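You operate a simulated robot arm through the tools that you are given. There is no shell and no other tool.

You are at the controls of a simulated robot arm. One attempt, no reset.

TASK
Tidy up at the bare end of the steel table. At the end: the blue pad from the bare end of the steel table is on the steel top beside the duvet; the clear oil beaker is on the brown thread carton (marked "Pohelkari"); the orange marker block from the bare end of the steel table is on the steel top beside the duvet; the silver bobbin case from the bare end of the steel table is on the steel top beside the duvet; whatever was shut is shut again. Leave all else as you found it, and nothing knocked over. Set down upright: marker block, oil beaker.

It is judged by the outcome, as a careful person would: the job done as asked, and still so three seconds after it is handed in. It fails if anything else is knocked over, pushed out of place, dropped, spilled or broken.

THE ROBOT
A 7-joint arm with a two-finger gripper, fixed in place. Base frame: the origin is at the foot of the arm, x ahead of it, y to its left, z up; the work surface is at about z = 0.78. Lengths are in m, angles in degrees, forces in N, time in s.
With the tool pointing down near the work surface it reaches from about 0.34 to 0.72 m from the base axis. Its first joint turns from -66.0 to 66.0 degrees. Payload 2.45 kg.
Tool frame: the origin (TCP) lies between the finger pads and is the grasp point; the fingertips stand 0.026 m ahead of it; z points along the fingers, y is the line along which they close. The gripper opens to 0.096 m. The gripper's body begins 0.069 m behind the TCP.
Orientation is told as [roll, pitch, yaw] about the base's x, y, z axes, in that order, counted from this pose: with the fingers straight down and closing along the base's y, the tool's x points along the base's -x, its y along +y and its z along -z.

THE INTERFACE
- The arm moves only by the tool jog_arm. Its argument "plan" is a list that holds one entry, the list of rows, each a list of 7 numbers: the shift along the tool's x, y, z in units of 300 mm (1.0 is 300 mm), then the turn, a rotation vector about the tool's x, y, z in units of 45 degrees (1.0 is 45 degrees), then the finger opening in m, from 0 to 0.096. In form: [[[dx, dy, dz, wx, wy, wz, fingers], ...]]. A call has 1 to 20 rows; each row is the pose to reach, as a shift and turn from the pose commanded when the call began, along the tool's axes at that moment. A call with a number of a shift or a turn outside -1 to 1 is refused whole. Rows are played at 5 a second. More than 0.05 m and 8.6 degrees between two rows, or a gripper value outside its range, and nothing of the call is played. Where a pose cannot be reached the arm comes as near as it can. A force on the tool above 40 N (or 10 N above the force at the start of the call, whichever is more), or a blocked arm, ends the call early, and 0.2 s more pass. The fingers move at their own pace and stop on an object; they squeeze with about 37 N. The grip force told is the motor's: it shows also when the fingers shut on nothing. Time passes only in rows, and 0.2 s behind the last, so rows that repeat a pose let the fingers close. It gives the time, the measured TCP pose, the force on the tool (base axes), the opening and the grip force at its end, in the units of the frame above (readings bear some noise), with the torque about the TCP (base axes, N m) and any sound that the robot's microphone picked up.
- Cameras (640 x 400 px; columns grow to the right, rows downward): "scene" is fixed at [0.1509, -0.3983, 1.3961]; the picture's right is [0.83, -0.56, 0.00], its down [-0.45, -0.67, -0.59] and it looks along [0.33, 0.49, -0.81] (base axes); focal length 214 px, centre (320, 200). "wrist" rides on the gripper at [0.082, 0.003, -0.098] in the tool frame; the picture's right is [-0.04, 1.00, 0.00], its down [-0.73, -0.03, -0.68] and it looks along [-0.68, -0.03, 0.73] (tool axes); focal length 256 px, centre (320, 200). There is no depth. A picture from a camera that has moved, and an enlarged one, comes with that camera's place and axes in the base frame and with its lens.
- camera(camera): a new picture of that camera. It takes no simulated time.
- close_up(camera, box): a new picture of the part [left, top, right, bottom] of that camera's present view, enlarged. It takes no simulated time.
- job_done(): hands the job in; it is judged then, once.

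Nothing tells you positions but the pictures and the camera data. Unless the task says otherwise, let go and move clear before handing in.

The tools are called after "Call:" as a command line: name --argument value ..., lists and objects as JSON in quotes. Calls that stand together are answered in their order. jog_arm: Moves the arm, as the interface text tells. Its arguments: {"type":"object","properties":{"plan":{"type":"array","items":{"type":"array","items":{"type":"array","items":{"type":"number"}}}}},"required":["plan"]} The other tools are called the same way: camera (camera) takes a picture; close_up (camera, box) takes an enlarged picture of a part of a camera's view; job_done () hands the job in.

At the start:

```text
time_s: 0.0
ee_pos: [0.4099, 0.1536, 1.1438]
tool_rot: [0.0, 0.0, 0.0]
contact_force: [0.6, 0.1, 0.5]
wrist_torque: [0.01, -0.01, -0.02]
opening: 0.0957
finger_force: 0.1
```

scene: 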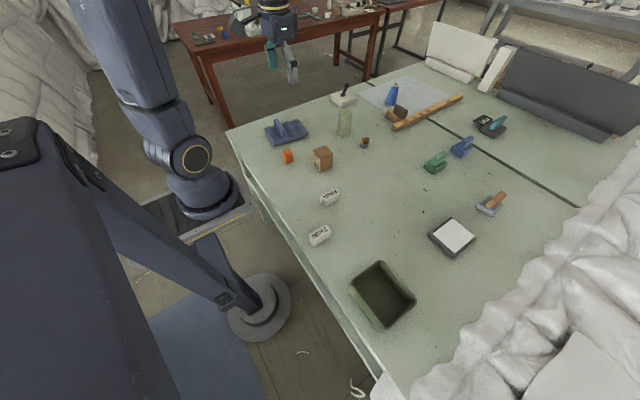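
wrist: 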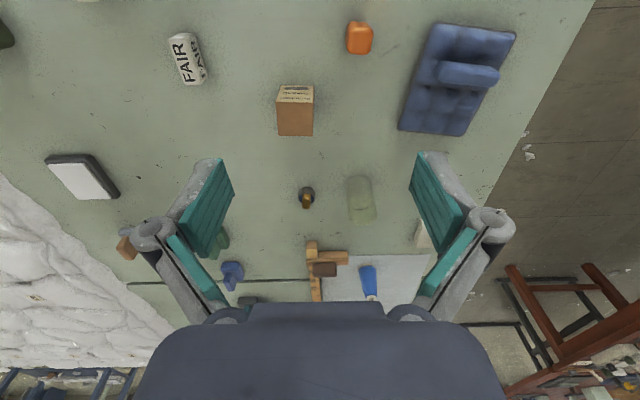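

I see a green-grey steel table with a blue pad, orange block, brown carton, clear beaker and several other things; the duvet is the white mass at the right of the scene. I'll take enlarged views before moving.

Call:
close_up --camera "scene" --box '[220, 70, 420, 195]'

Call:
close_up --camera "scene" --box '[400, 90, 600, 215]'

Call:
close_up --camera "scene" --box '[280, 180, 520, 330]'

Call:
close_up --camera "wrist" --box '[240, 0, 560, 200]'

Call:
close_up --camera "wrist" --box '[200, 160, 480, 335]'

```text
3.20 times, centred on (320, 132) of scene
camera zoom: at [0.1509, -0.3983, 1.3961], right [0.83, -0.56, 0.0], down [-0.45, -0.67, -0.59], along [0.33, 0.49, -0.81], focal length 686 px, centre (320, 416)
```

zoom: 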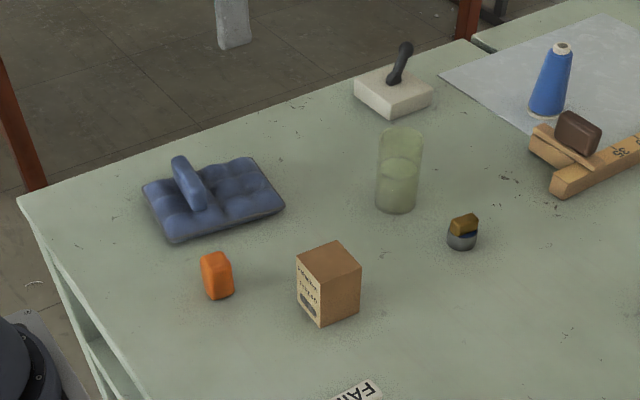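

```text
3.20 times, centred on (500, 152) of scene
camera zoom: at [0.1509, -0.3983, 1.3961], right [0.83, -0.56, 0.0], down [-0.45, -0.67, -0.59], along [0.33, 0.49, -0.81], focal length 686 px, centre (-256, 352)
```

zoom: 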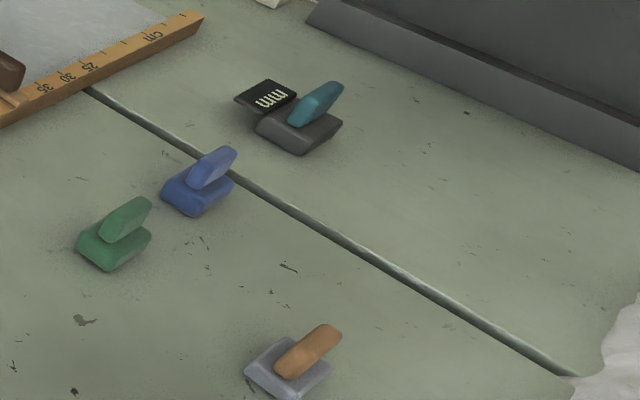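

```text
2.67 times, centred on (400, 255) of scene
camera zoom: at [0.1509, -0.3983, 1.3961], right [0.83, -0.56, 0.0], down [-0.45, -0.67, -0.59], along [0.33, 0.49, -0.81], focal length 572 px, centre (107, 53)
```

zoom: 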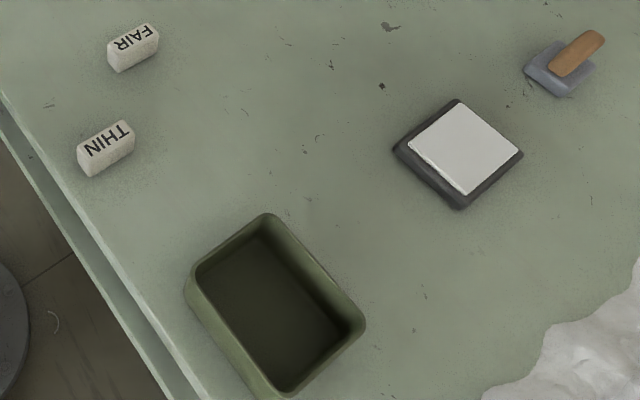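

```text
2.00 times, centred on (400, 100) of wrist
camera zoom: at [0.3273, 0.1561, 1.2416], right [0.04, 1.0, 0.0], down [0.73, -0.03, 0.68], along [0.68, -0.03, -0.73], focal length 512 px, centre (160, 400)
```

zoom: 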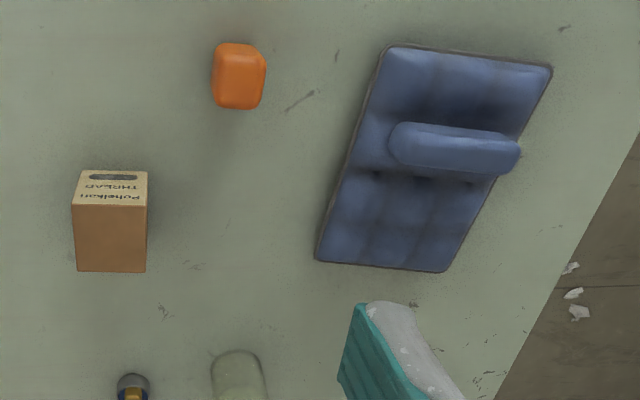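

```text
2.29 times, centred on (340, 248) of wrist
camera zoom: at [0.3273, 0.1561, 1.2416], right [0.04, 1.0, 0.0], down [0.73, -0.03, 0.68], along [0.68, -0.03, -0.73], focal length 585 px, centre (274, 91)
```

zoom: 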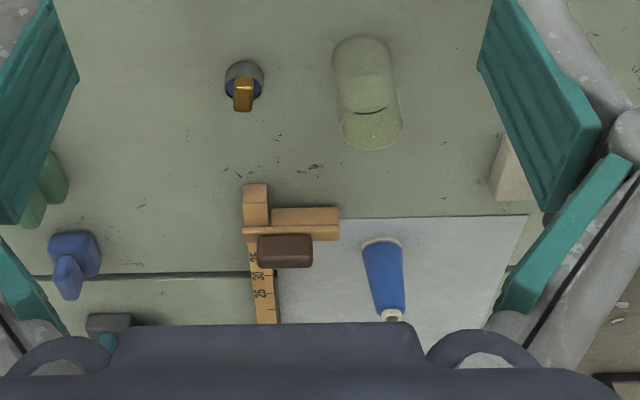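

The orange block looks to be near (0.41, 0.21), the pad near (0.49, 0.37), the carton near (0.51, 0.11), the bobbin case near (0.725, 0.107) and the beaker near (0.706, 0.232). The free space beside the duvet is around x 0.42–0.6, y −0.3 to −0.53. I'll lower the arm over the orange block for a closer look.

Call:
jog_arm --plan '[[[0, 0.05, 0.12, 0, 0, 0, 0.096], [0, 0.1, 0.24, 0, 0, 0, 0.096], [0, 0.15, 0.36, 0, 0, 0, 0.096], [0, 0.2, 0.48, 0, 0, 0, 0.096], [0, 0.2, 0.48, 0, 0, 0, 0.096]]]'

```text
time_s: 1.2
ee_pos: [0.4101, 0.2173, 1.0004]
tool_rot: [0.0, 0.0, 0.1]
contact_force: [-0.2, -0.3, -0.5]
wrist_torque: [0.03, 0.0, 0.01]
opening: 0.0959
finger_force: 0.1
```

Call:
camera --camera "wrist"

Call:
close_up --camera "wrist" --box '[180, 0, 500, 200]'

Call:
camera --camera "scene"

```text
taken
camera wrist: at [0.3264, 0.218, 1.0991], right [0.04, 1.0, 0.0], down [0.73, -0.03, 0.68], along [0.68, -0.03, -0.73], focal length 256 px, centre (320, 200)
```

wrist: 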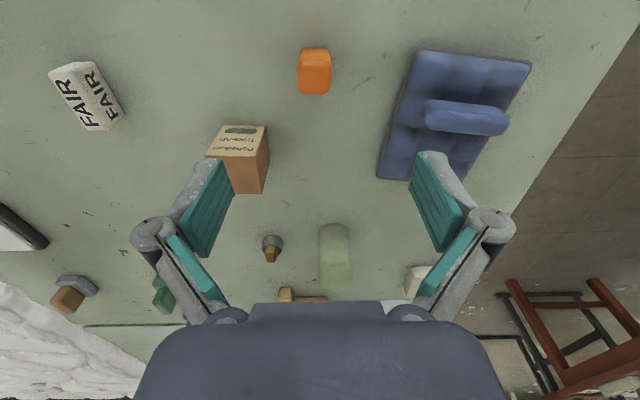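

```text
2.00 times, centred on (340, 100) of wrist
camera zoom: at [0.3264, 0.218, 1.0991], right [0.04, 1.0, 0.0], down [0.73, -0.03, 0.68], along [0.68, -0.03, -0.73], focal length 512 px, centre (280, 400)
```

zoom: 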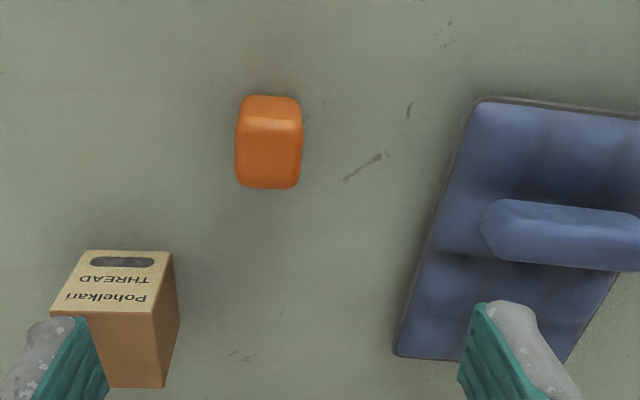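

```text
taken
```

scene: 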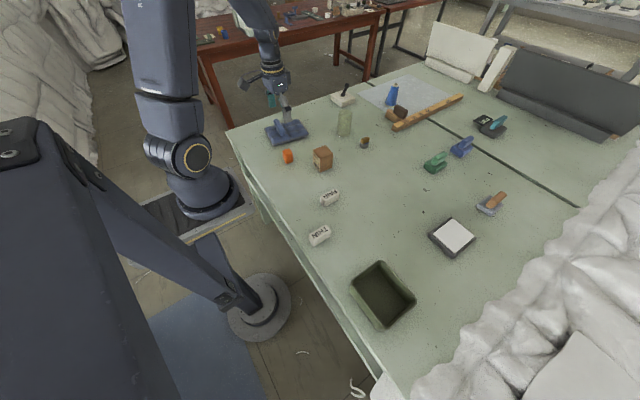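

The orange block stands upright at about (0.411, 0.209), roughly 0.03 × 0.033 × 0.054 m. The carton's top is plain and flat. I'll descend above the block and check alignment before gripping.

Call:
jog_arm --plan '[[[0, -0.01, 0.14, 0, 0, 0, 0.096], [0, -0.02, 0.28, 0, 0, 0, 0.096], [0, -0.02, 0.4, 0, 0, 0, 0.096], [0, -0.02, 0.45, 0, 0, 0, 0.096], [0, -0.02, 0.45, 0, 0, 0, 0.096]]]'

Call:
camera --camera "wrist"

Call:
close_up --camera "scene" --box '[220, 70, 420, 195]'

```text
time_s: 2.4
ee_pos: [0.4079, 0.2082, 0.8657]
tool_rot: [0.0, 0.0, 0.0]
contact_force: [0.0, -0.1, -0.4]
wrist_torque: [-0.03, 0.02, 0.01]
opening: 0.0959
finger_force: 0.0
```

```text
taken
camera wrist: at [0.3266, 0.2106, 0.9634], right [0.04, 1.0, 0.0], down [0.73, -0.03, 0.68], along [0.68, -0.03, -0.73], focal length 256 px, centre (320, 200)
```

wrist: 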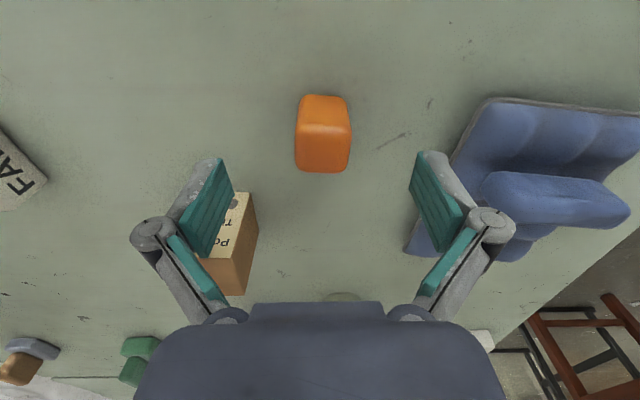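

```text
3.20 times, centred on (320, 132) of scene
camera zoom: at [0.1509, -0.3983, 1.3961], right [0.83, -0.56, 0.0], down [-0.45, -0.67, -0.59], along [0.33, 0.49, -0.81], focal length 686 px, centre (320, 416)
```

zoom: 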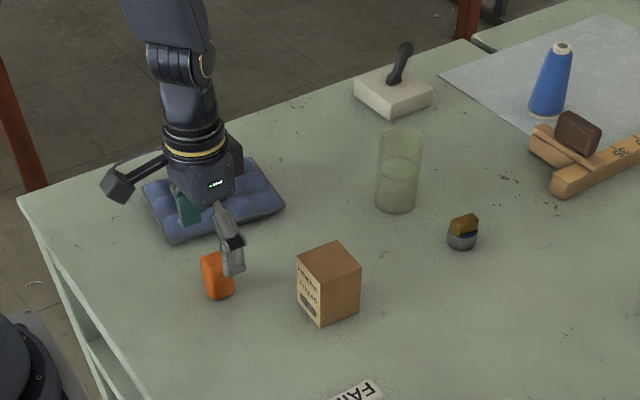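

The block is centred between the fingers in y and x. I'll descend to about z = 0.812 and close on it.

Call:
jog_arm --plan '[[[0, 0, 0.09, 0, 0, 0, 0.096], [0, 0, 0.18, 0, 0, 0, 0.096], [0, 0, 0.18, 0, 0, 0, 0.096], [0, 0, 0.18, 0, 0, 0, 0.02], [0, 0, 0.18, 0, 0, 0, 0.02], [0, 0, 0.18, 0, 0, 0, 0.02], [0, 0, 0.18, 0, 0, 0, 0.02], [0, 0, 0.18, 0, 0, 0, 0.02], [0, 0, 0.18, 0, 0, 0, 0.02], [0, 0, 0.18, 0, 0, 0, 0.02]]]'

Call:
camera --camera "wrist"

```text
time_s: 4.6
ee_pos: [0.4076, 0.2078, 0.8082]
tool_rot: [-0.1, 0.0, 0.0]
contact_force: [0.4, 0.9, 1.3]
wrist_torque: [-0.05, 0.07, 0.03]
opening: 0.0328
finger_force: 37.3
```

```text
taken
camera wrist: at [0.3252, 0.2098, 0.9076], right [0.04, 1.0, 0.0], down [0.73, -0.03, 0.68], along [0.68, -0.03, -0.73], focal length 256 px, centre (320, 200)
```

wrist: 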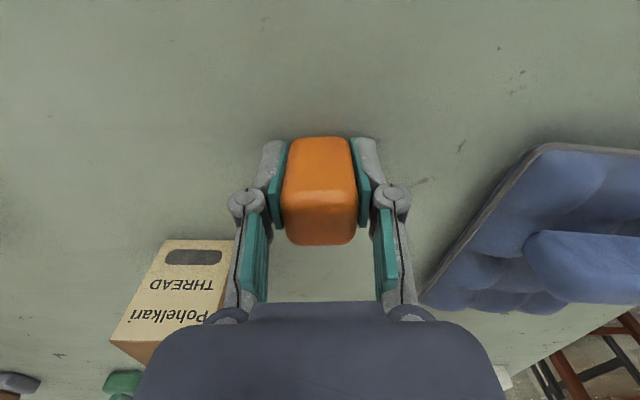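

The block is held (opening 0.0328 m). I'll lift it clear and carry it toward the duvet side at about z = 1.0.

Call:
jog_arm --plan '[[[0, 0, 0.08, 0, 0, 0, 0.02], [0, 0, -0.04, 0, 0, 0, 0.02], [0, 0, -0.18, 0, 0, 0, 0.02], [0, 0, -0.32, 0, 0, 0, 0.02], [0, 0, -0.46, 0, 0, 0, 0.02], [0, -0.06, -0.6, 0, 0, 0, 0.02], [-0.03, -0.18, -0.64, 0, 0, 0, 0.02], [-0.06, -0.33, -0.64, 0, 0, 0, 0.02], [-0.09, -0.48, -0.64, 0, 0, 0, 0.02], [-0.12, -0.63, -0.64, 0, 0, 0, 0.02], [-0.12, -0.78, -0.64, 0, 0, 0, 0.02], [-0.12, -0.93, -0.64, 0, 0, 0, 0.02], [-0.12, -1.0, -0.64, 0, 0, 0, 0.02]]]'

Call:
camera --camera "wrist"

```text
time_s: 4.9
ee_pos: [0.4068, 0.208, 0.8061]
tool_rot: [0.0, 0.0, 0.1]
contact_force: [-8.5, -5.5, 28.3]
wrist_torque: [-0.18, 0.13, 0.05]
opening: 0.0329
finger_force: 37.2
stopped in row 1: the force on the tool passed its limit at 132 N (the readings are from after the stop); the commanded pose is now the measured one
```

```text
taken
camera wrist: at [0.3259, 0.2103, 0.9045], right [0.04, 1.0, 0.0], down [0.73, -0.03, 0.68], along [0.68, -0.03, -0.73], focal length 256 px, centre (320, 200)
```

wrist: 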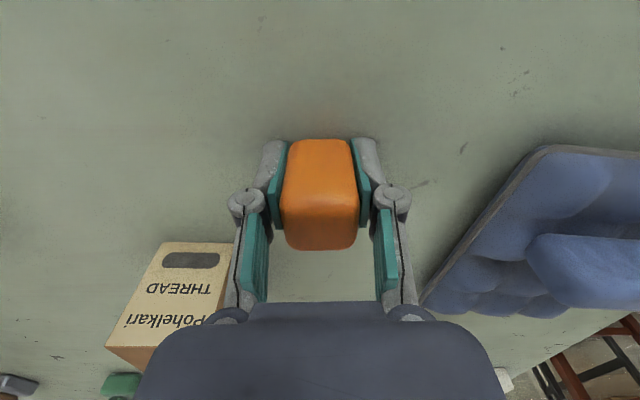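

My first row had the wrong sign and pressed the fingertips on the table; the call stopped straight away, and the picture shows the block and everything else in place. It also confirms that the table top is at z ≈ 0.78. Now I'll lift properly with negative tool-z.

Call:
jog_arm --plan '[[[0, 0, -0.03, 0, 0, 0, 0.02], [0, 0, -0.1, 0, 0, 0, 0.02], [0, 0, -0.22, 0, 0, 0, 0.02], [0, 0, -0.36, 0, 0, 0, 0.02], [0, 0, -0.5, 0, 0, 0, 0.02], [0, 0, -0.64, 0, 0, 0, 0.02], [0, 0, -0.64, 0, 0, 0, 0.02]]]'

Call:
camera --camera "wrist"

Call:
camera --camera "scene"

```text
time_s: 6.5
ee_pos: [0.4106, 0.2057, 0.9992]
tool_rot: [0.0, 0.0, 0.0]
contact_force: [0.1, 0.6, -0.5]
wrist_torque: [0.02, 0.06, -0.02]
opening: 0.033
finger_force: 37.1
```

```text
taken
camera wrist: at [0.3291, 0.2074, 1.0966], right [0.04, 1.0, 0.0], down [0.73, -0.03, 0.68], along [0.68, -0.03, -0.73], focal length 256 px, centre (320, 200)
```

wrist: 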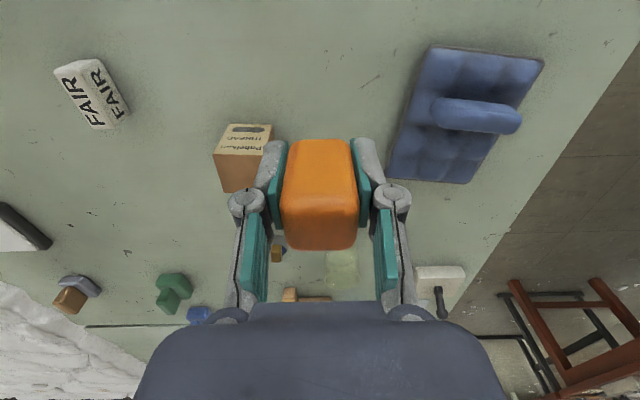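

```text
taken
```

scene: 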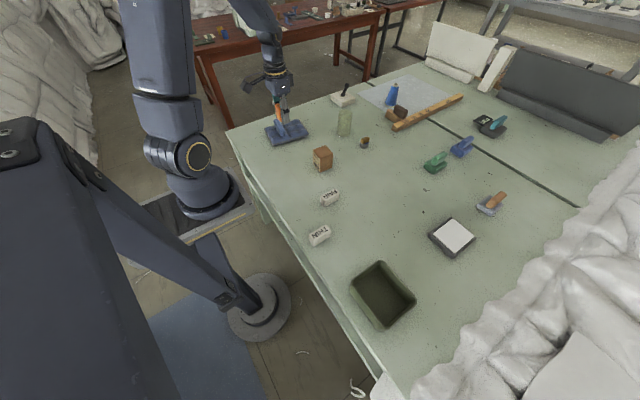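

The block is lifted and held, and the rest of the table is undisturbed. I'll carry it toward the duvet end.

Call:
jog_arm --plan '[[[-0.02, -0.1, 0, 0, 0, 0, 0.02], [-0.04, -0.25, 0, 0, 0, 0, 0.02], [-0.06, -0.4, 0, 0, 0, 0, 0.02], [-0.08, -0.55, 0, 0, 0, 0, 0.02], [-0.1, -0.7, 0, 0, 0, 0, 0.02], [-0.12, -0.85, 0, 0, 0, 0, 0.02], [-0.13, -1.0, 0, 0, 0, 0, 0.02], [-0.13, -1.0, 0, 0, 0, 0, 0.02]]]'

Call:
camera --camera "wrist"

Call:
camera --camera "scene"

```text
time_s: 8.3
ee_pos: [0.446, -0.0914, 0.9985]
tool_rot: [0.2, 0.0, 0.0]
contact_force: [-1.0, 0.2, -0.3]
wrist_torque: [-0.01, 0.02, 0.01]
opening: 0.0329
finger_force: 37.0
```

```text
taken
camera wrist: at [0.3644, -0.0898, 1.0958], right [0.04, 1.0, 0.0], down [0.73, -0.03, 0.68], along [0.68, -0.03, -0.73], focal length 256 px, centre (320, 200)
```

wrist: 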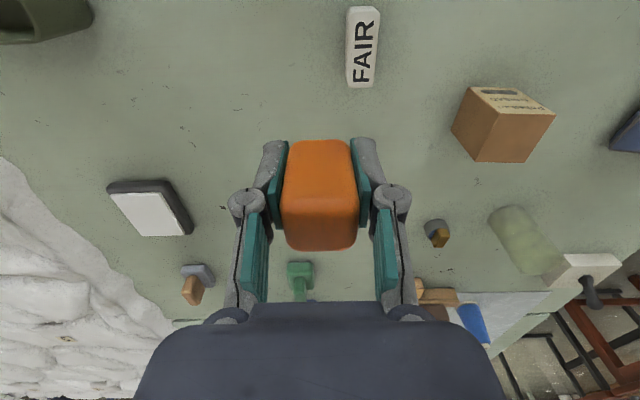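

```text
taken
```

scene: 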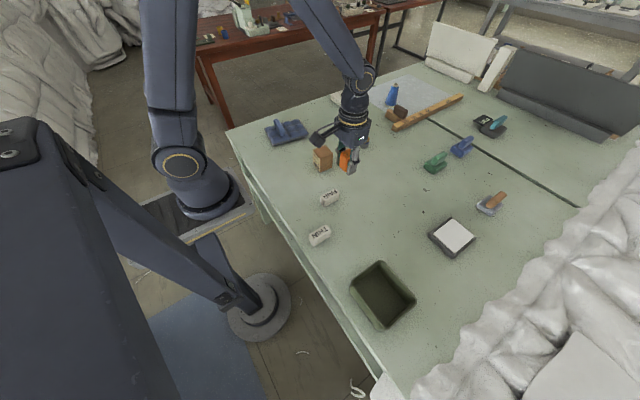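

The block is held and clear. I'll go on toward the free patch between the bin, the white-pad tray and the duvet, and look at it.

Call:
jog_arm --plan '[[[0, -0.12, 0, 0, 0, 0, 0.02], [0, -0.26, 0, 0, 0, 0, 0.02], [0, -0.41, 0, 0, 0, 0, 0.02], [0, -0.56, 0, 0, 0, 0, 0.02], [0, -0.7, 0, 0, 0, 0, 0.02], [0, -0.7, 0, 0, 0, 0, 0.02]]]'

Call:
camera --camera "wrist"

Call:
camera --camera "scene"

```text
time_s: 9.7
ee_pos: [0.4497, -0.3015, 0.9965]
tool_rot: [0.1, 0.0, 0.1]
contact_force: [-0.3, 0.0, -1.0]
wrist_torque: [0.01, 0.03, 0.02]
opening: 0.0329
finger_force: 36.7
```

```text
taken
camera wrist: at [0.3668, -0.2992, 1.0953], right [0.04, 1.0, 0.0], down [0.73, -0.03, 0.68], along [0.68, -0.03, -0.73], focal length 256 px, centre (320, 200)
```

wrist: 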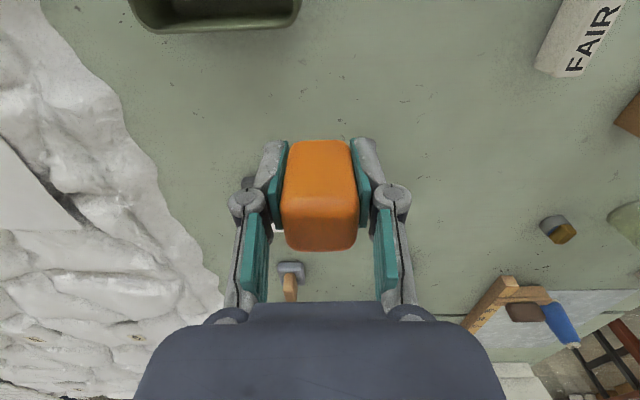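

```text
taken
```

scene: 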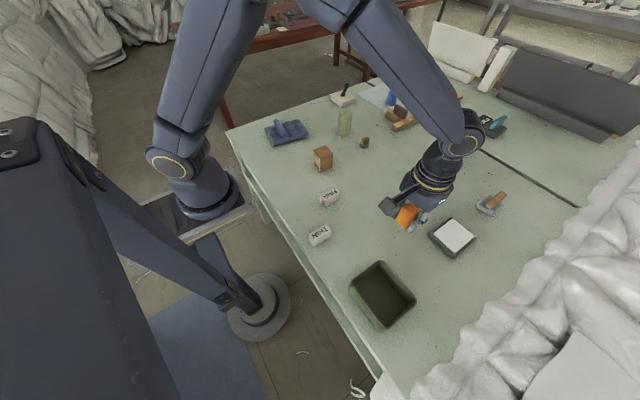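

The duvet's edge runs at about y = −0.555 here, the bin's near edge is at x ≈ 0.405 and the tray starts at x ≈ 0.605. I'll put the orange block at about (0.45, −0.48), leaving space for the other two items; I'll go above it first.

Call:
jog_arm --plan '[[[0, -0.15, 0, 0, 0, 0, 0.02], [0, -0.3, 0, 0, 0, 0, 0.02], [0, -0.45, 0, 0, 0, 0, 0.02], [0, -0.59, 0, 0, 0, 0, 0.02], [0, -0.59, 0.13, 0, 0, 0, 0.02], [0, -0.59, 0.27, 0, 0, 0, 0.02], [0, -0.59, 0.39, 0, 0, 0, 0.02], [0, -0.59, 0.39, 0, 0, 0, 0.02]]]'

Call:
camera --camera "wrist"

Call:
camera --camera "scene"

Call:
close_up --camera "scene" --box '[330, 180, 570, 330]'

```text
time_s: 11.5
ee_pos: [0.4478, -0.4784, 0.8801]
tool_rot: [-0.1, -0.1, 0.0]
contact_force: [-0.1, -0.5, -0.2]
wrist_torque: [-0.03, 0.02, 0.0]
opening: 0.0333
finger_force: 37.3
```

```text
taken
camera wrist: at [0.3658, -0.4769, 0.9795], right [0.04, 1.0, 0.0], down [0.73, -0.03, 0.68], along [0.68, -0.03, -0.73], focal length 256 px, centre (320, 200)
```

wrist: 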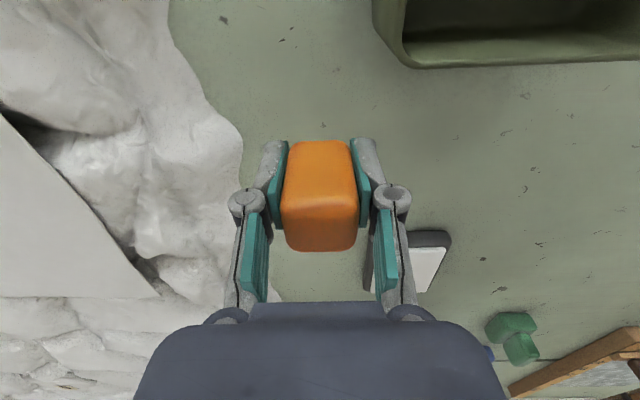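

```text
taken
```

scene: 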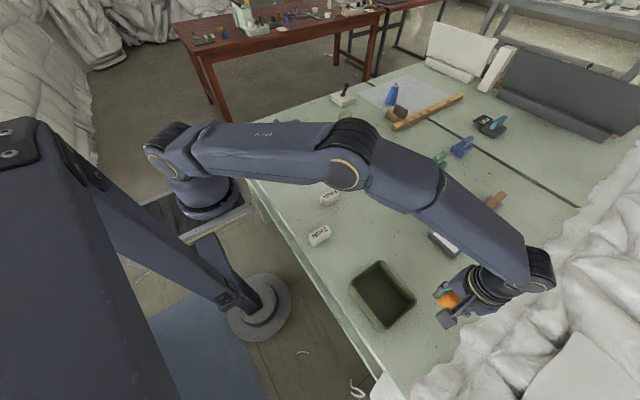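

```text
2.67 times, centred on (450, 255) of scene
camera zoom: at [0.1509, -0.3983, 1.3961], right [0.83, -0.56, 0.0], down [-0.45, -0.67, -0.59], along [0.33, 0.49, -0.81], focal length 572 px, centre (-27, 53)
```

zoom: 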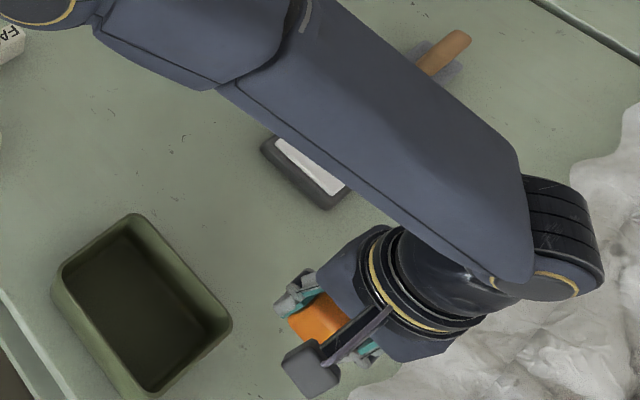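

The block is above its spot with about 8 cm to the duvet's edge. I'll lower it gently and open the fingers only a little.

Call:
jog_arm --plan '[[[0, 0, 0.08, 0, 0, 0, 0.02], [0, 0, 0.15, 0, 0, 0, 0.02], [0, 0, 0.2, 0, 0, 0, 0.02], [0, 0, 0.225, 0, 0, 0, 0.02], [0, 0, 0.235, 0, 0, 0, 0.02], [0, 0, 0.235, 0, 0, 0, 0.02]]]'

Call:
camera --camera "wrist"

Call:
close_up --camera "scene" --box '[370, 230, 530, 330]'

```text
time_s: 12.9
ee_pos: [0.4473, -0.4782, 0.8099]
tool_rot: [0.2, -0.1, 0.0]
contact_force: [-0.4, 0.7, -0.5]
wrist_torque: [0.02, -0.01, -0.02]
opening: 0.0328
finger_force: 36.5
```

```text
taken
camera wrist: at [0.3659, -0.4763, 0.9081], right [0.04, 1.0, 0.0], down [0.73, -0.03, 0.68], along [0.68, -0.03, -0.73], focal length 256 px, centre (320, 200)
```

wrist: 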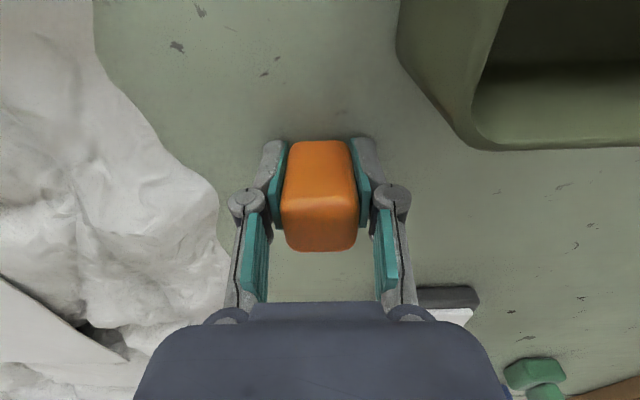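

```text
4.00 times, centred on (450, 280) of scene
camera zoom: at [0.1509, -0.3983, 1.3961], right [0.83, -0.56, 0.0], down [-0.45, -0.67, -0.59], along [0.33, 0.49, -0.81], focal length 858 px, centre (-200, -120)
```

zoom: 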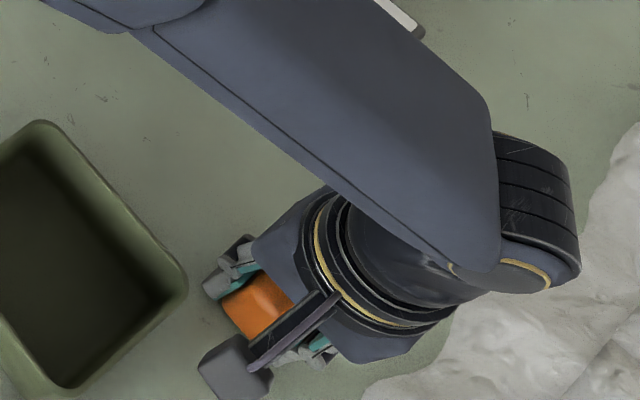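

No contact yet: the wrist camera height says about 3 mm to go. I'll lower in small steps, then release.

Call:
jog_arm --plan '[[[0, 0, 0.005, 0, 0, 0, 0.02], [0, 0, 0.009, 0, 0, 0, 0.02], [0, 0, 0.009, 0, 0, 0, 0.02]]]'

```text
time_s: 13.7
ee_pos: [0.4505, -0.4778, 0.8066]
tool_rot: [0.1, -0.1, 0.0]
contact_force: [0.5, -0.3, -0.2]
wrist_torque: [0.01, 0.02, -0.01]
opening: 0.033
finger_force: 37.4
```

The block bottom is now within about a millimetre of the steel. I'll open the fingers slightly, then go straight up.

Call:
jog_arm --plan '[[[0, 0, 0, 0, 0, 0, 0.04], [0, 0, 0, 0, 0, 0, 0.05], [0, 0, 0, 0, 0, 0, 0.055], [0, 0, -0.02, 0, 0, 0, 0.055], [0, 0, -0.08, 0, 0, 0, 0.055], [0, 0, -0.2, 0, 0, 0, 0.055], [0, 0, -0.34, 0, 0, 0, 0.055], [0, 0, -0.48, 0, 0, 0, 0.055], [0, 0, -0.62, 0, 0, 0, 0.055], [0, 0, -0.7, 0, 0, 0, 0.055]]]'

Call:
camera --camera "wrist"

```text
time_s: 15.9
ee_pos: [0.4447, -0.4786, 1.0142]
tool_rot: [0.1, -0.1, -0.1]
contact_force: [-0.3, -0.5, -0.2]
wrist_torque: [0.0, 0.0, 0.0]
opening: 0.0547
finger_force: 0.0
```

```text
taken
camera wrist: at [0.363, -0.4776, 1.1138], right [0.04, 1.0, 0.0], down [0.73, -0.03, 0.68], along [0.68, -0.03, -0.73], focal length 256 px, centre (320, 200)
```

wrist: 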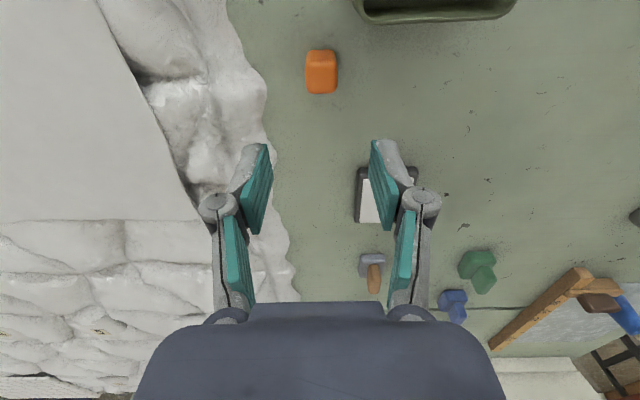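

The orange block stands upright at its new place. Next I'll go back to look closely at the bobbin case and the beaker.

Call:
jog_arm --plan '[[[0, 0.15, 0, 0, 0, 0, 0.096], [0, 0.3, 0, 0, 0, 0, 0.096], [0, 0.45, 0, 0, 0, 0, 0.096], [0, 0.6, 0, 0, 0, 0, 0.096], [0, 0.75, 0, 0, 0, 0, 0.096], [0, 0.9, 0, 0, 0, 0, 0.096], [0, 1.0, 0, 0, 0, 0, 0.096]]]'

Call:
jog_arm --plan '[[[-0.05, 0.14, 0, 0, 0, 0, 0.096], [-0.1, 0.28, 0, 0, 0, 0, 0.096], [-0.15, 0.42, 0, 0, 0, 0, 0.096], [-0.2, 0.56, 0, 0, 0, 0, 0.096], [-0.25, 0.7, 0, 0, 0, 0, 0.096], [-0.3, 0.84, 0, 0, 0, 0, 0.096], [-0.4, 0.95, 0, 0, 0, 0, 0.096], [-0.4, 0.95, 0, 0, 0, 0, 0.096]]]'

Call:
camera --camera "wrist"

Call:
close_up --camera "wrist" --box '[220, 60, 460, 210]'

Call:
camera --camera "scene"

```text
time_s: 17.5
ee_pos: [0.4453, -0.1755, 1.0155]
tool_rot: [0.1, -0.1, 0.0]
contact_force: [0.1, -0.3, 0.4]
wrist_torque: [0.0, 0.03, 0.03]
opening: 0.096
finger_force: 0.1
```

```text
time_s: 19.3
ee_pos: [0.5655, 0.1077, 1.0146]
tool_rot: [0.1, -0.2, 0.0]
contact_force: [-0.8, 0.6, 0.2]
wrist_torque: [-0.02, 0.04, 0.02]
opening: 0.0958
finger_force: 0.0
```

```text
taken
camera wrist: at [0.4836, 0.1092, 1.1145], right [0.04, 1.0, 0.0], down [0.73, -0.03, 0.68], along [0.68, -0.03, -0.73], focal length 256 px, centre (320, 200)
```

wrist: 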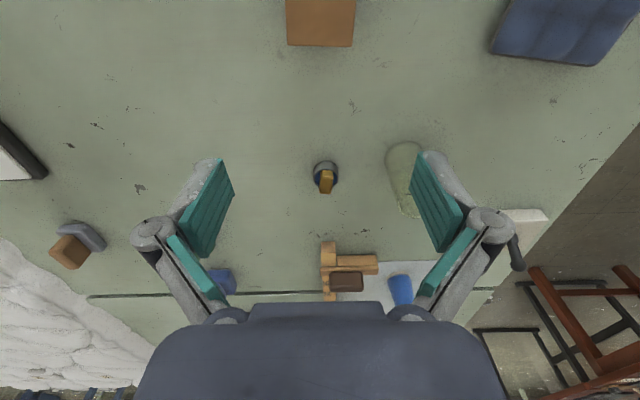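

```text
2.67 times, centred on (340, 135) of wrist
camera zoom: at [0.4836, 0.1092, 1.1145], right [0.04, 1.0, 0.0], down [0.73, -0.03, 0.68], along [0.68, -0.03, -0.73], focal length 683 px, centre (267, 373)
```

zoom: 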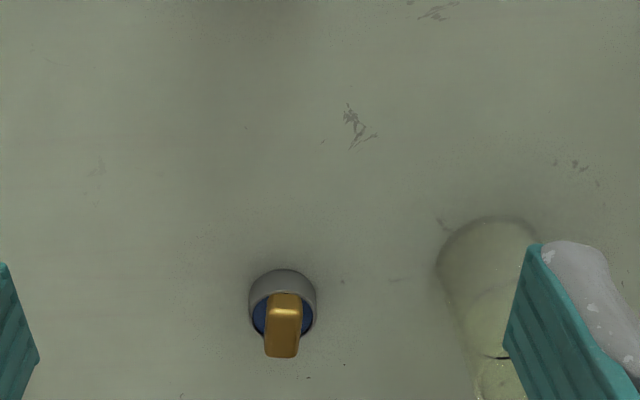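

```text
taken
```

scene: 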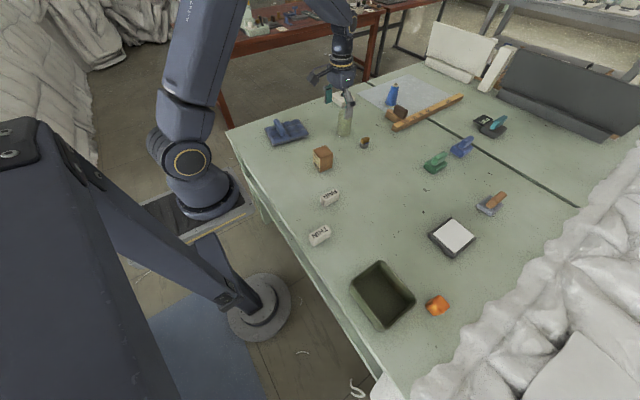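

The bobbin case is a ~39 mm silver cylinder at about (0.73, 0.108) with a gold latch on top. It's just past vertical reach, so I'll approach with the tool tilted 15° outward and check.

Call:
jog_arm --plan '[[[-0.08, 0.004, 0.07, 0, -0.07, 0, 0.075], [-0.16, 0.004, 0.14, 0, -0.14, 0, 0.075], [-0.24, 0.004, 0.21, 0, -0.21, 0, 0.075], [-0.32, 0.004, 0.28, 0, -0.28, 0, 0.075], [-0.4, 0.004, 0.36, 0, -0.333, 0, 0.075], [-0.4, 0.004, 0.36, 0, -0.333, 0, 0.075]]]'

Call:
camera --camera "wrist"

Call:
close_up --camera "scene" --box '[280, 60, 440, 160]'

```text
time_s: 20.7
ee_pos: [0.6888, 0.1074, 0.9082]
tool_rot: [0.2, -15.1, 0.0]
contact_force: [0.4, -0.7, -0.6]
wrist_torque: [-0.01, -0.02, 0.03]
opening: 0.0749
finger_force: 0.1
```

```text
taken
camera wrist: at [0.5843, 0.1095, 0.9821], right [0.04, 1.0, 0.01], down [0.53, -0.03, 0.85], along [0.85, -0.03, -0.53], focal length 256 px, centre (320, 200)
```

wrist: 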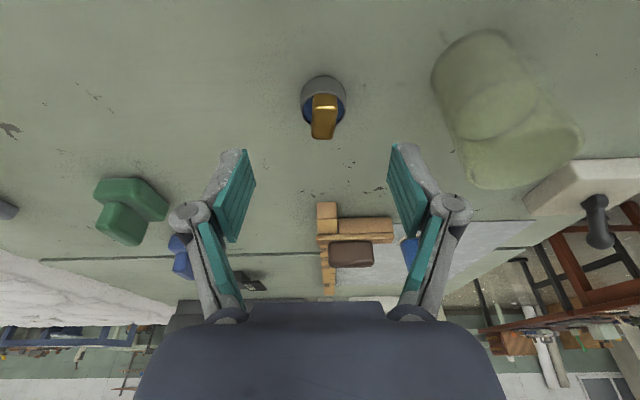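

```text
4.00 times, centred on (360, 110) of scene
camera zoom: at [0.1509, -0.3983, 1.3961], right [0.83, -0.56, 0.0], down [-0.45, -0.67, -0.59], along [0.33, 0.49, -0.81], focal length 858 px, centre (160, 560)
```

zoom: 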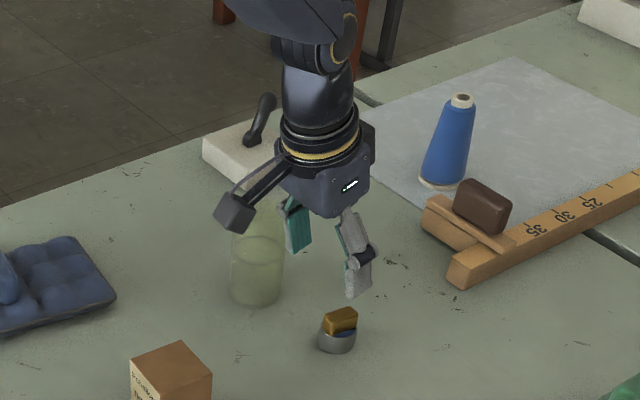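

The bobbin case centre works out at (0.730, 0.109), its body about 20 mm tall. I'll lower the tilted fingers around it to just above the table and check.

Call:
jog_arm --plan '[[[-0.045, 0.003, 0.09, 0, 0, 0, 0.075], [-0.091, 0.003, 0.19, 0, 0, 0, 0.075], [-0.07, 0.003, 0.27, 0, 0, 0, 0.075], [-0.05, 0.003, 0.34, 0, 0, 0, 0.075], [-0.05, 0.003, 0.34, 0, 0, 0, 0.075]]]'

Call:
camera --camera "wrist"

Call:
close_up --camera "scene" --box '[280, 60, 440, 160]'

```text
time_s: 21.9
ee_pos: [0.7286, 0.1108, 0.8132]
tool_rot: [0.1, -15.1, -0.1]
contact_force: [0.2, -0.4, 0.1]
wrist_torque: [0.03, 0.02, 0.03]
opening: 0.0749
finger_force: 0.0
```

```text
taken
camera wrist: at [0.6241, 0.1127, 0.8874], right [0.04, 1.0, 0.01], down [0.53, -0.03, 0.85], along [0.85, -0.03, -0.53], focal length 256 px, centre (320, 200)
```

wrist: 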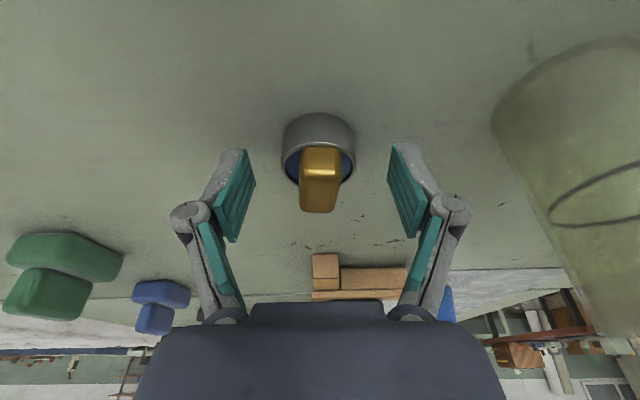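

```text
4.00 times, centred on (360, 110) of scene
camera zoom: at [0.1509, -0.3983, 1.3961], right [0.83, -0.56, 0.0], down [-0.45, -0.67, -0.59], along [0.33, 0.49, -0.81], focal length 858 px, centre (160, 560)
```

zoom: 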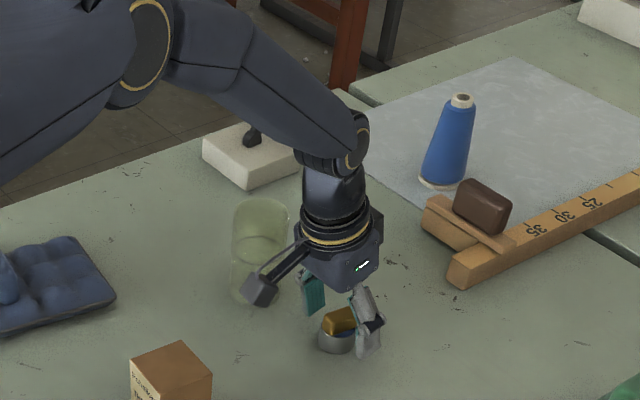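

The reach is fine and the case sits centred between the fingers. I'll lower 3 mm more and close on the silver body.

Call:
jog_arm --plan '[[[0.0026, -0.001, 0.0097, 0, 0, 0, 0.075], [0.0026, -0.001, 0.0097, 0, 0, 0, 0.06], [0.0026, -0.001, 0.0097, 0, 0, 0, 0.03], [0.0026, -0.001, 0.0097, 0, 0, 0, 0.025], [0.0026, -0.001, 0.0097, 0, 0, 0, 0.025], [0.0026, -0.001, 0.0097, 0, 0, 0, 0.025], [0.0026, -0.001, 0.0097, 0, 0, 0, 0.025]]]'

Call:
camera --camera "wrist"

```text
time_s: 23.5
ee_pos: [0.7289, 0.1106, 0.8113]
tool_rot: [0.1, -15.1, 0.0]
contact_force: [0.7, -0.1, 0.5]
wrist_torque: [0.0, 0.01, -0.01]
opening: 0.0386
finger_force: 37.3
```

```text
taken
camera wrist: at [0.6241, 0.1121, 0.8848], right [0.04, 1.0, 0.01], down [0.53, -0.03, 0.85], along [0.85, -0.03, -0.53], focal length 256 px, centre (320, 200)
```

wrist: 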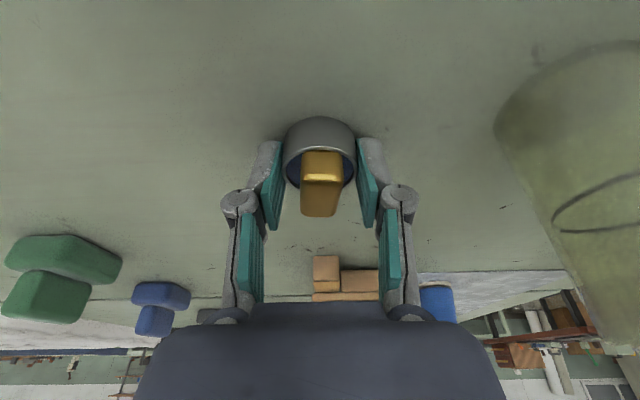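

The case is gripped at 38.6 mm opening. I'll lift straight up about 0.15 m, keeping the tilt.

Call:
jog_arm --plan '[[[-0.01, 0, -0.04, 0, 0, 0, 0.025], [-0.035, 0, -0.13, 0, 0, 0, 0.025], [-0.07, 0, -0.26, 0, 0, 0, 0.025], [-0.1, 0, -0.38, 0, 0, 0, 0.025], [-0.13, 0, -0.483, 0, 0, 0, 0.025], [-0.13, 0, -0.483, 0, 0, 0, 0.025]]]'

Call:
camera --camera "wrist"

```text
time_s: 24.9
ee_pos: [0.7294, 0.1071, 0.9593]
tool_rot: [0.1, -15.0, 0.0]
contact_force: [1.0, 0.6, -0.8]
wrist_torque: [0.02, 0.01, -0.03]
opening: 0.0387
finger_force: 36.2
```

```text
taken
camera wrist: at [0.6245, 0.1084, 1.0331], right [0.04, 1.0, 0.01], down [0.53, -0.03, 0.85], along [0.85, -0.03, -0.53], focal length 256 px, centre (320, 200)
```

wrist: 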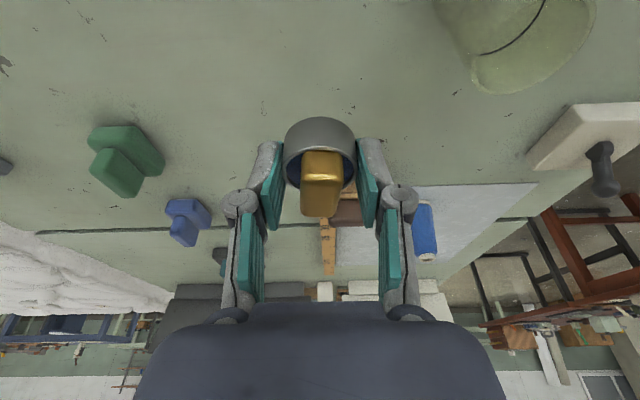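

Held well. I'll carry it across toward the duvet side in two legs.

Call:
jog_arm --plan '[[[0.046, -0.138, -0.0123, 0, 0, 0, 0.025], [0.092, -0.276, -0.0246, 0, 0, 0, 0.025], [0.138, -0.414, -0.0369, 0, 0, 0, 0.025], [0.184, -0.552, -0.0492, 0, 0, 0, 0.025], [0.23, -0.69, -0.0615, 0, 0, 0, 0.025], [0.276, -0.828, -0.0738, 0, 0, 0, 0.025], [0.322, -0.966, -0.086, 0, 0, 0, 0.025]]]'

Call:
jog_arm --plan '[[[0.046, -0.138, -0.0123, 0, 0, 0, 0.025], [0.092, -0.276, -0.0246, 0, 0, 0, 0.025], [0.138, -0.414, -0.0369, 0, 0, 0, 0.025], [0.184, -0.552, -0.0492, 0, 0, 0, 0.025], [0.23, -0.69, -0.0615, 0, 0, 0, 0.025], [0.276, -0.828, -0.0738, 0, 0, 0, 0.025], [0.322, -0.95, -0.086, 0, 0, 0, 0.025], [0.322, -0.95, -0.086, 0, 0, 0, 0.025]]]'

Call:
camera --camera "wrist"

Call:
camera --camera "scene"

```text
time_s: 26.5
ee_pos: [0.6277, -0.1842, 0.9591]
tool_rot: [0.1, -15.1, 0.0]
contact_force: [-0.5, 0.6, -0.4]
wrist_torque: [-0.04, 0.02, 0.0]
opening: 0.0384
finger_force: 36.9
```

```text
time_s: 28.3
ee_pos: [0.5285, -0.4681, 0.9613]
tool_rot: [0.0, -15.0, 0.0]
contact_force: [0.1, 0.4, -0.1]
wrist_torque: [0.03, -0.01, -0.03]
opening: 0.0385
finger_force: 37.2
```

```text
taken
camera wrist: at [0.4243, -0.4673, 1.0358], right [0.04, 1.0, 0.01], down [0.53, -0.03, 0.85], along [0.85, -0.03, -0.53], focal length 256 px, centre (320, 200)
```

wrist: 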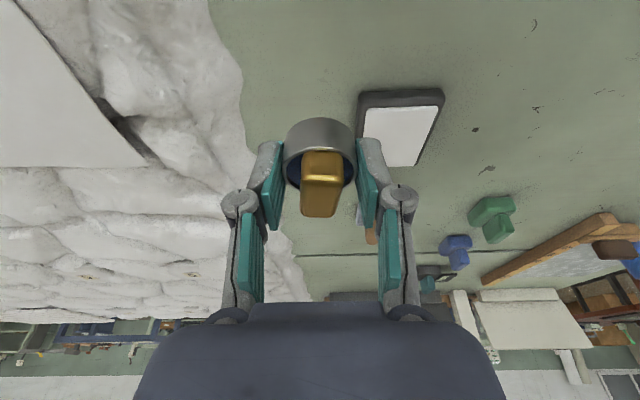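

```text
taken
```

scene: 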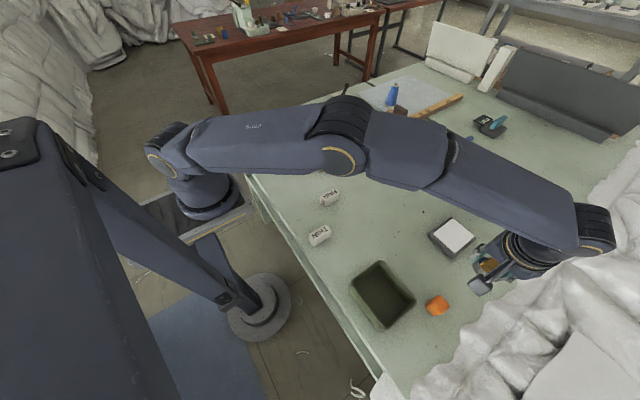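

The case is above its spot at about (0.53, −0.47), clear of tray, block and duvet. I'll lower it straight down, keeping the same tilt so it lands flat.

Call:
jog_arm --plan '[[[0.032, 0, 0.12, 0, 0, 0, 0.025], [0.064, 0, 0.24, 0, 0, 0, 0.025], [0.093, 0, 0.35, 0, 0, 0, 0.025], [0.113, 0, 0.42, 0, 0, 0, 0.025], [0.124, 0, 0.462, 0, 0, 0, 0.025], [0.1287, 0, 0.478, 0, 0, 0, 0.025], [0.1287, 0, 0.478, 0, 0, 0, 0.025]]]'

Call:
camera --camera "wrist"

Call:
close_up --camera "scene" --box '[370, 200, 610, 350]'

```text
time_s: 29.9
ee_pos: [0.5298, -0.466, 0.8119]
tool_rot: [0.2, -15.0, 0.0]
contact_force: [-0.1, 0.9, -0.4]
wrist_torque: [0.01, -0.01, -0.02]
opening: 0.0383
finger_force: 37.5
```

```text
taken
camera wrist: at [0.4251, -0.4639, 0.8855], right [0.04, 1.0, 0.01], down [0.53, -0.03, 0.85], along [0.85, -0.03, -0.53], focal length 256 px, centre (320, 200)
```

wrist: 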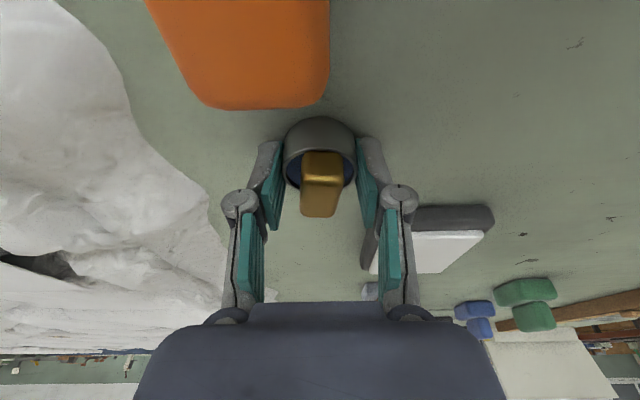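

```text
2.67 times, centred on (490, 275) of scene
camera zoom: at [0.1509, -0.3983, 1.3961], right [0.83, -0.56, 0.0], down [-0.45, -0.67, -0.59], along [0.33, 0.49, -0.81], focal length 572 px, centre (-133, 0)
```

zoom: 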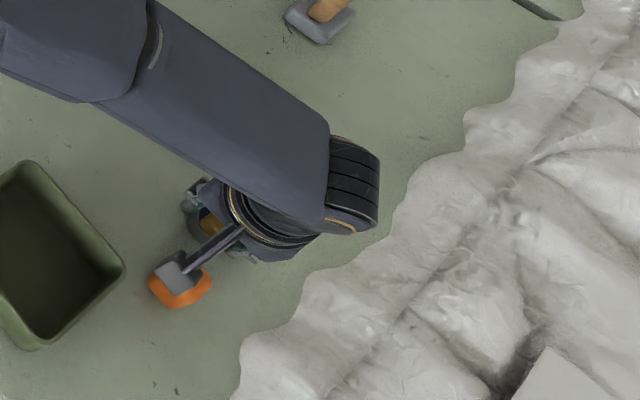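

The case is within a millimetre of the steel with the camera boom well above the orange block. I'll open the fingers a little and rise straight up.

Call:
jog_arm --plan '[[[0.0006, 0, 0.0023, 0, 0, 0, 0.04], [0.0006, 0, 0.0023, 0, 0, 0, 0.05], [0.0006, 0, 0.0023, 0, 0, 0, 0.06], [-0.007, 0, -0.025, 0, 0, 0, 0.06], [-0.026, 0, -0.1, 0, 0, 0, 0.06], [-0.06, 0, -0.22, 0, 0, 0, 0.06], [-0.095, 0, -0.35, 0, 0, 0, 0.06], [-0.13, 0, -0.483, 0, 0, 0, 0.06], [-0.16, 0, -0.6, 0, 0, 0, 0.06]]]'

Call:
camera --camera "wrist"

Call:
close_up --camera "scene" --box '[370, 200, 610, 350]'

```text
time_s: 31.9
ee_pos: [0.5289, -0.4651, 0.9977]
tool_rot: [0.0, -15.0, 0.0]
contact_force: [0.2, 0.5, 0.6]
wrist_torque: [0.0, 0.0, 0.0]
opening: 0.0601
finger_force: 0.0
```

```text
taken
camera wrist: at [0.4238, -0.4628, 1.0717], right [0.04, 1.0, 0.01], down [0.53, -0.03, 0.85], along [0.85, -0.03, -0.53], focal length 256 px, centre (320, 200)
```

wrist: 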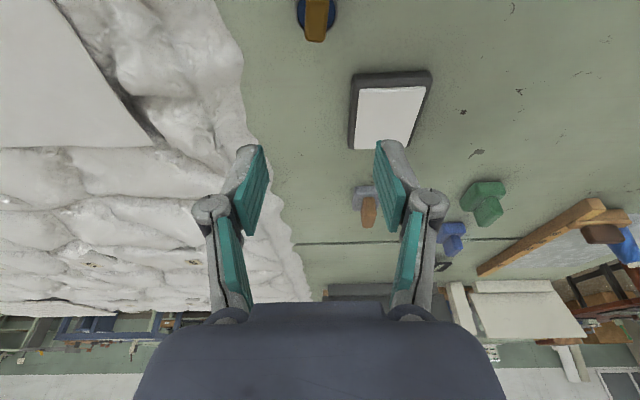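

```text
2.67 times, centred on (490, 275) of scene
camera zoom: at [0.1509, -0.3983, 1.3961], right [0.83, -0.56, 0.0], down [-0.45, -0.67, -0.59], along [0.33, 0.49, -0.81], focal length 572 px, centre (-133, 0)
```

zoom: 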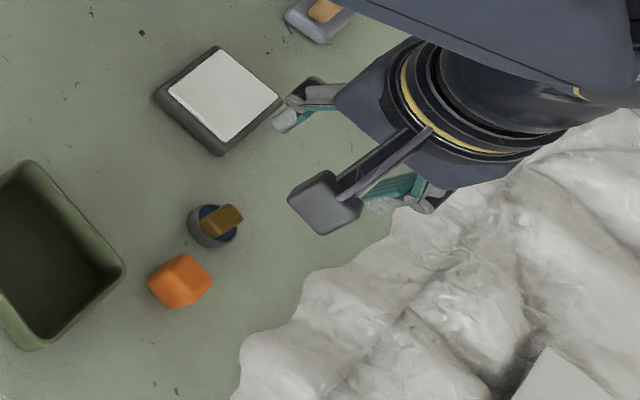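

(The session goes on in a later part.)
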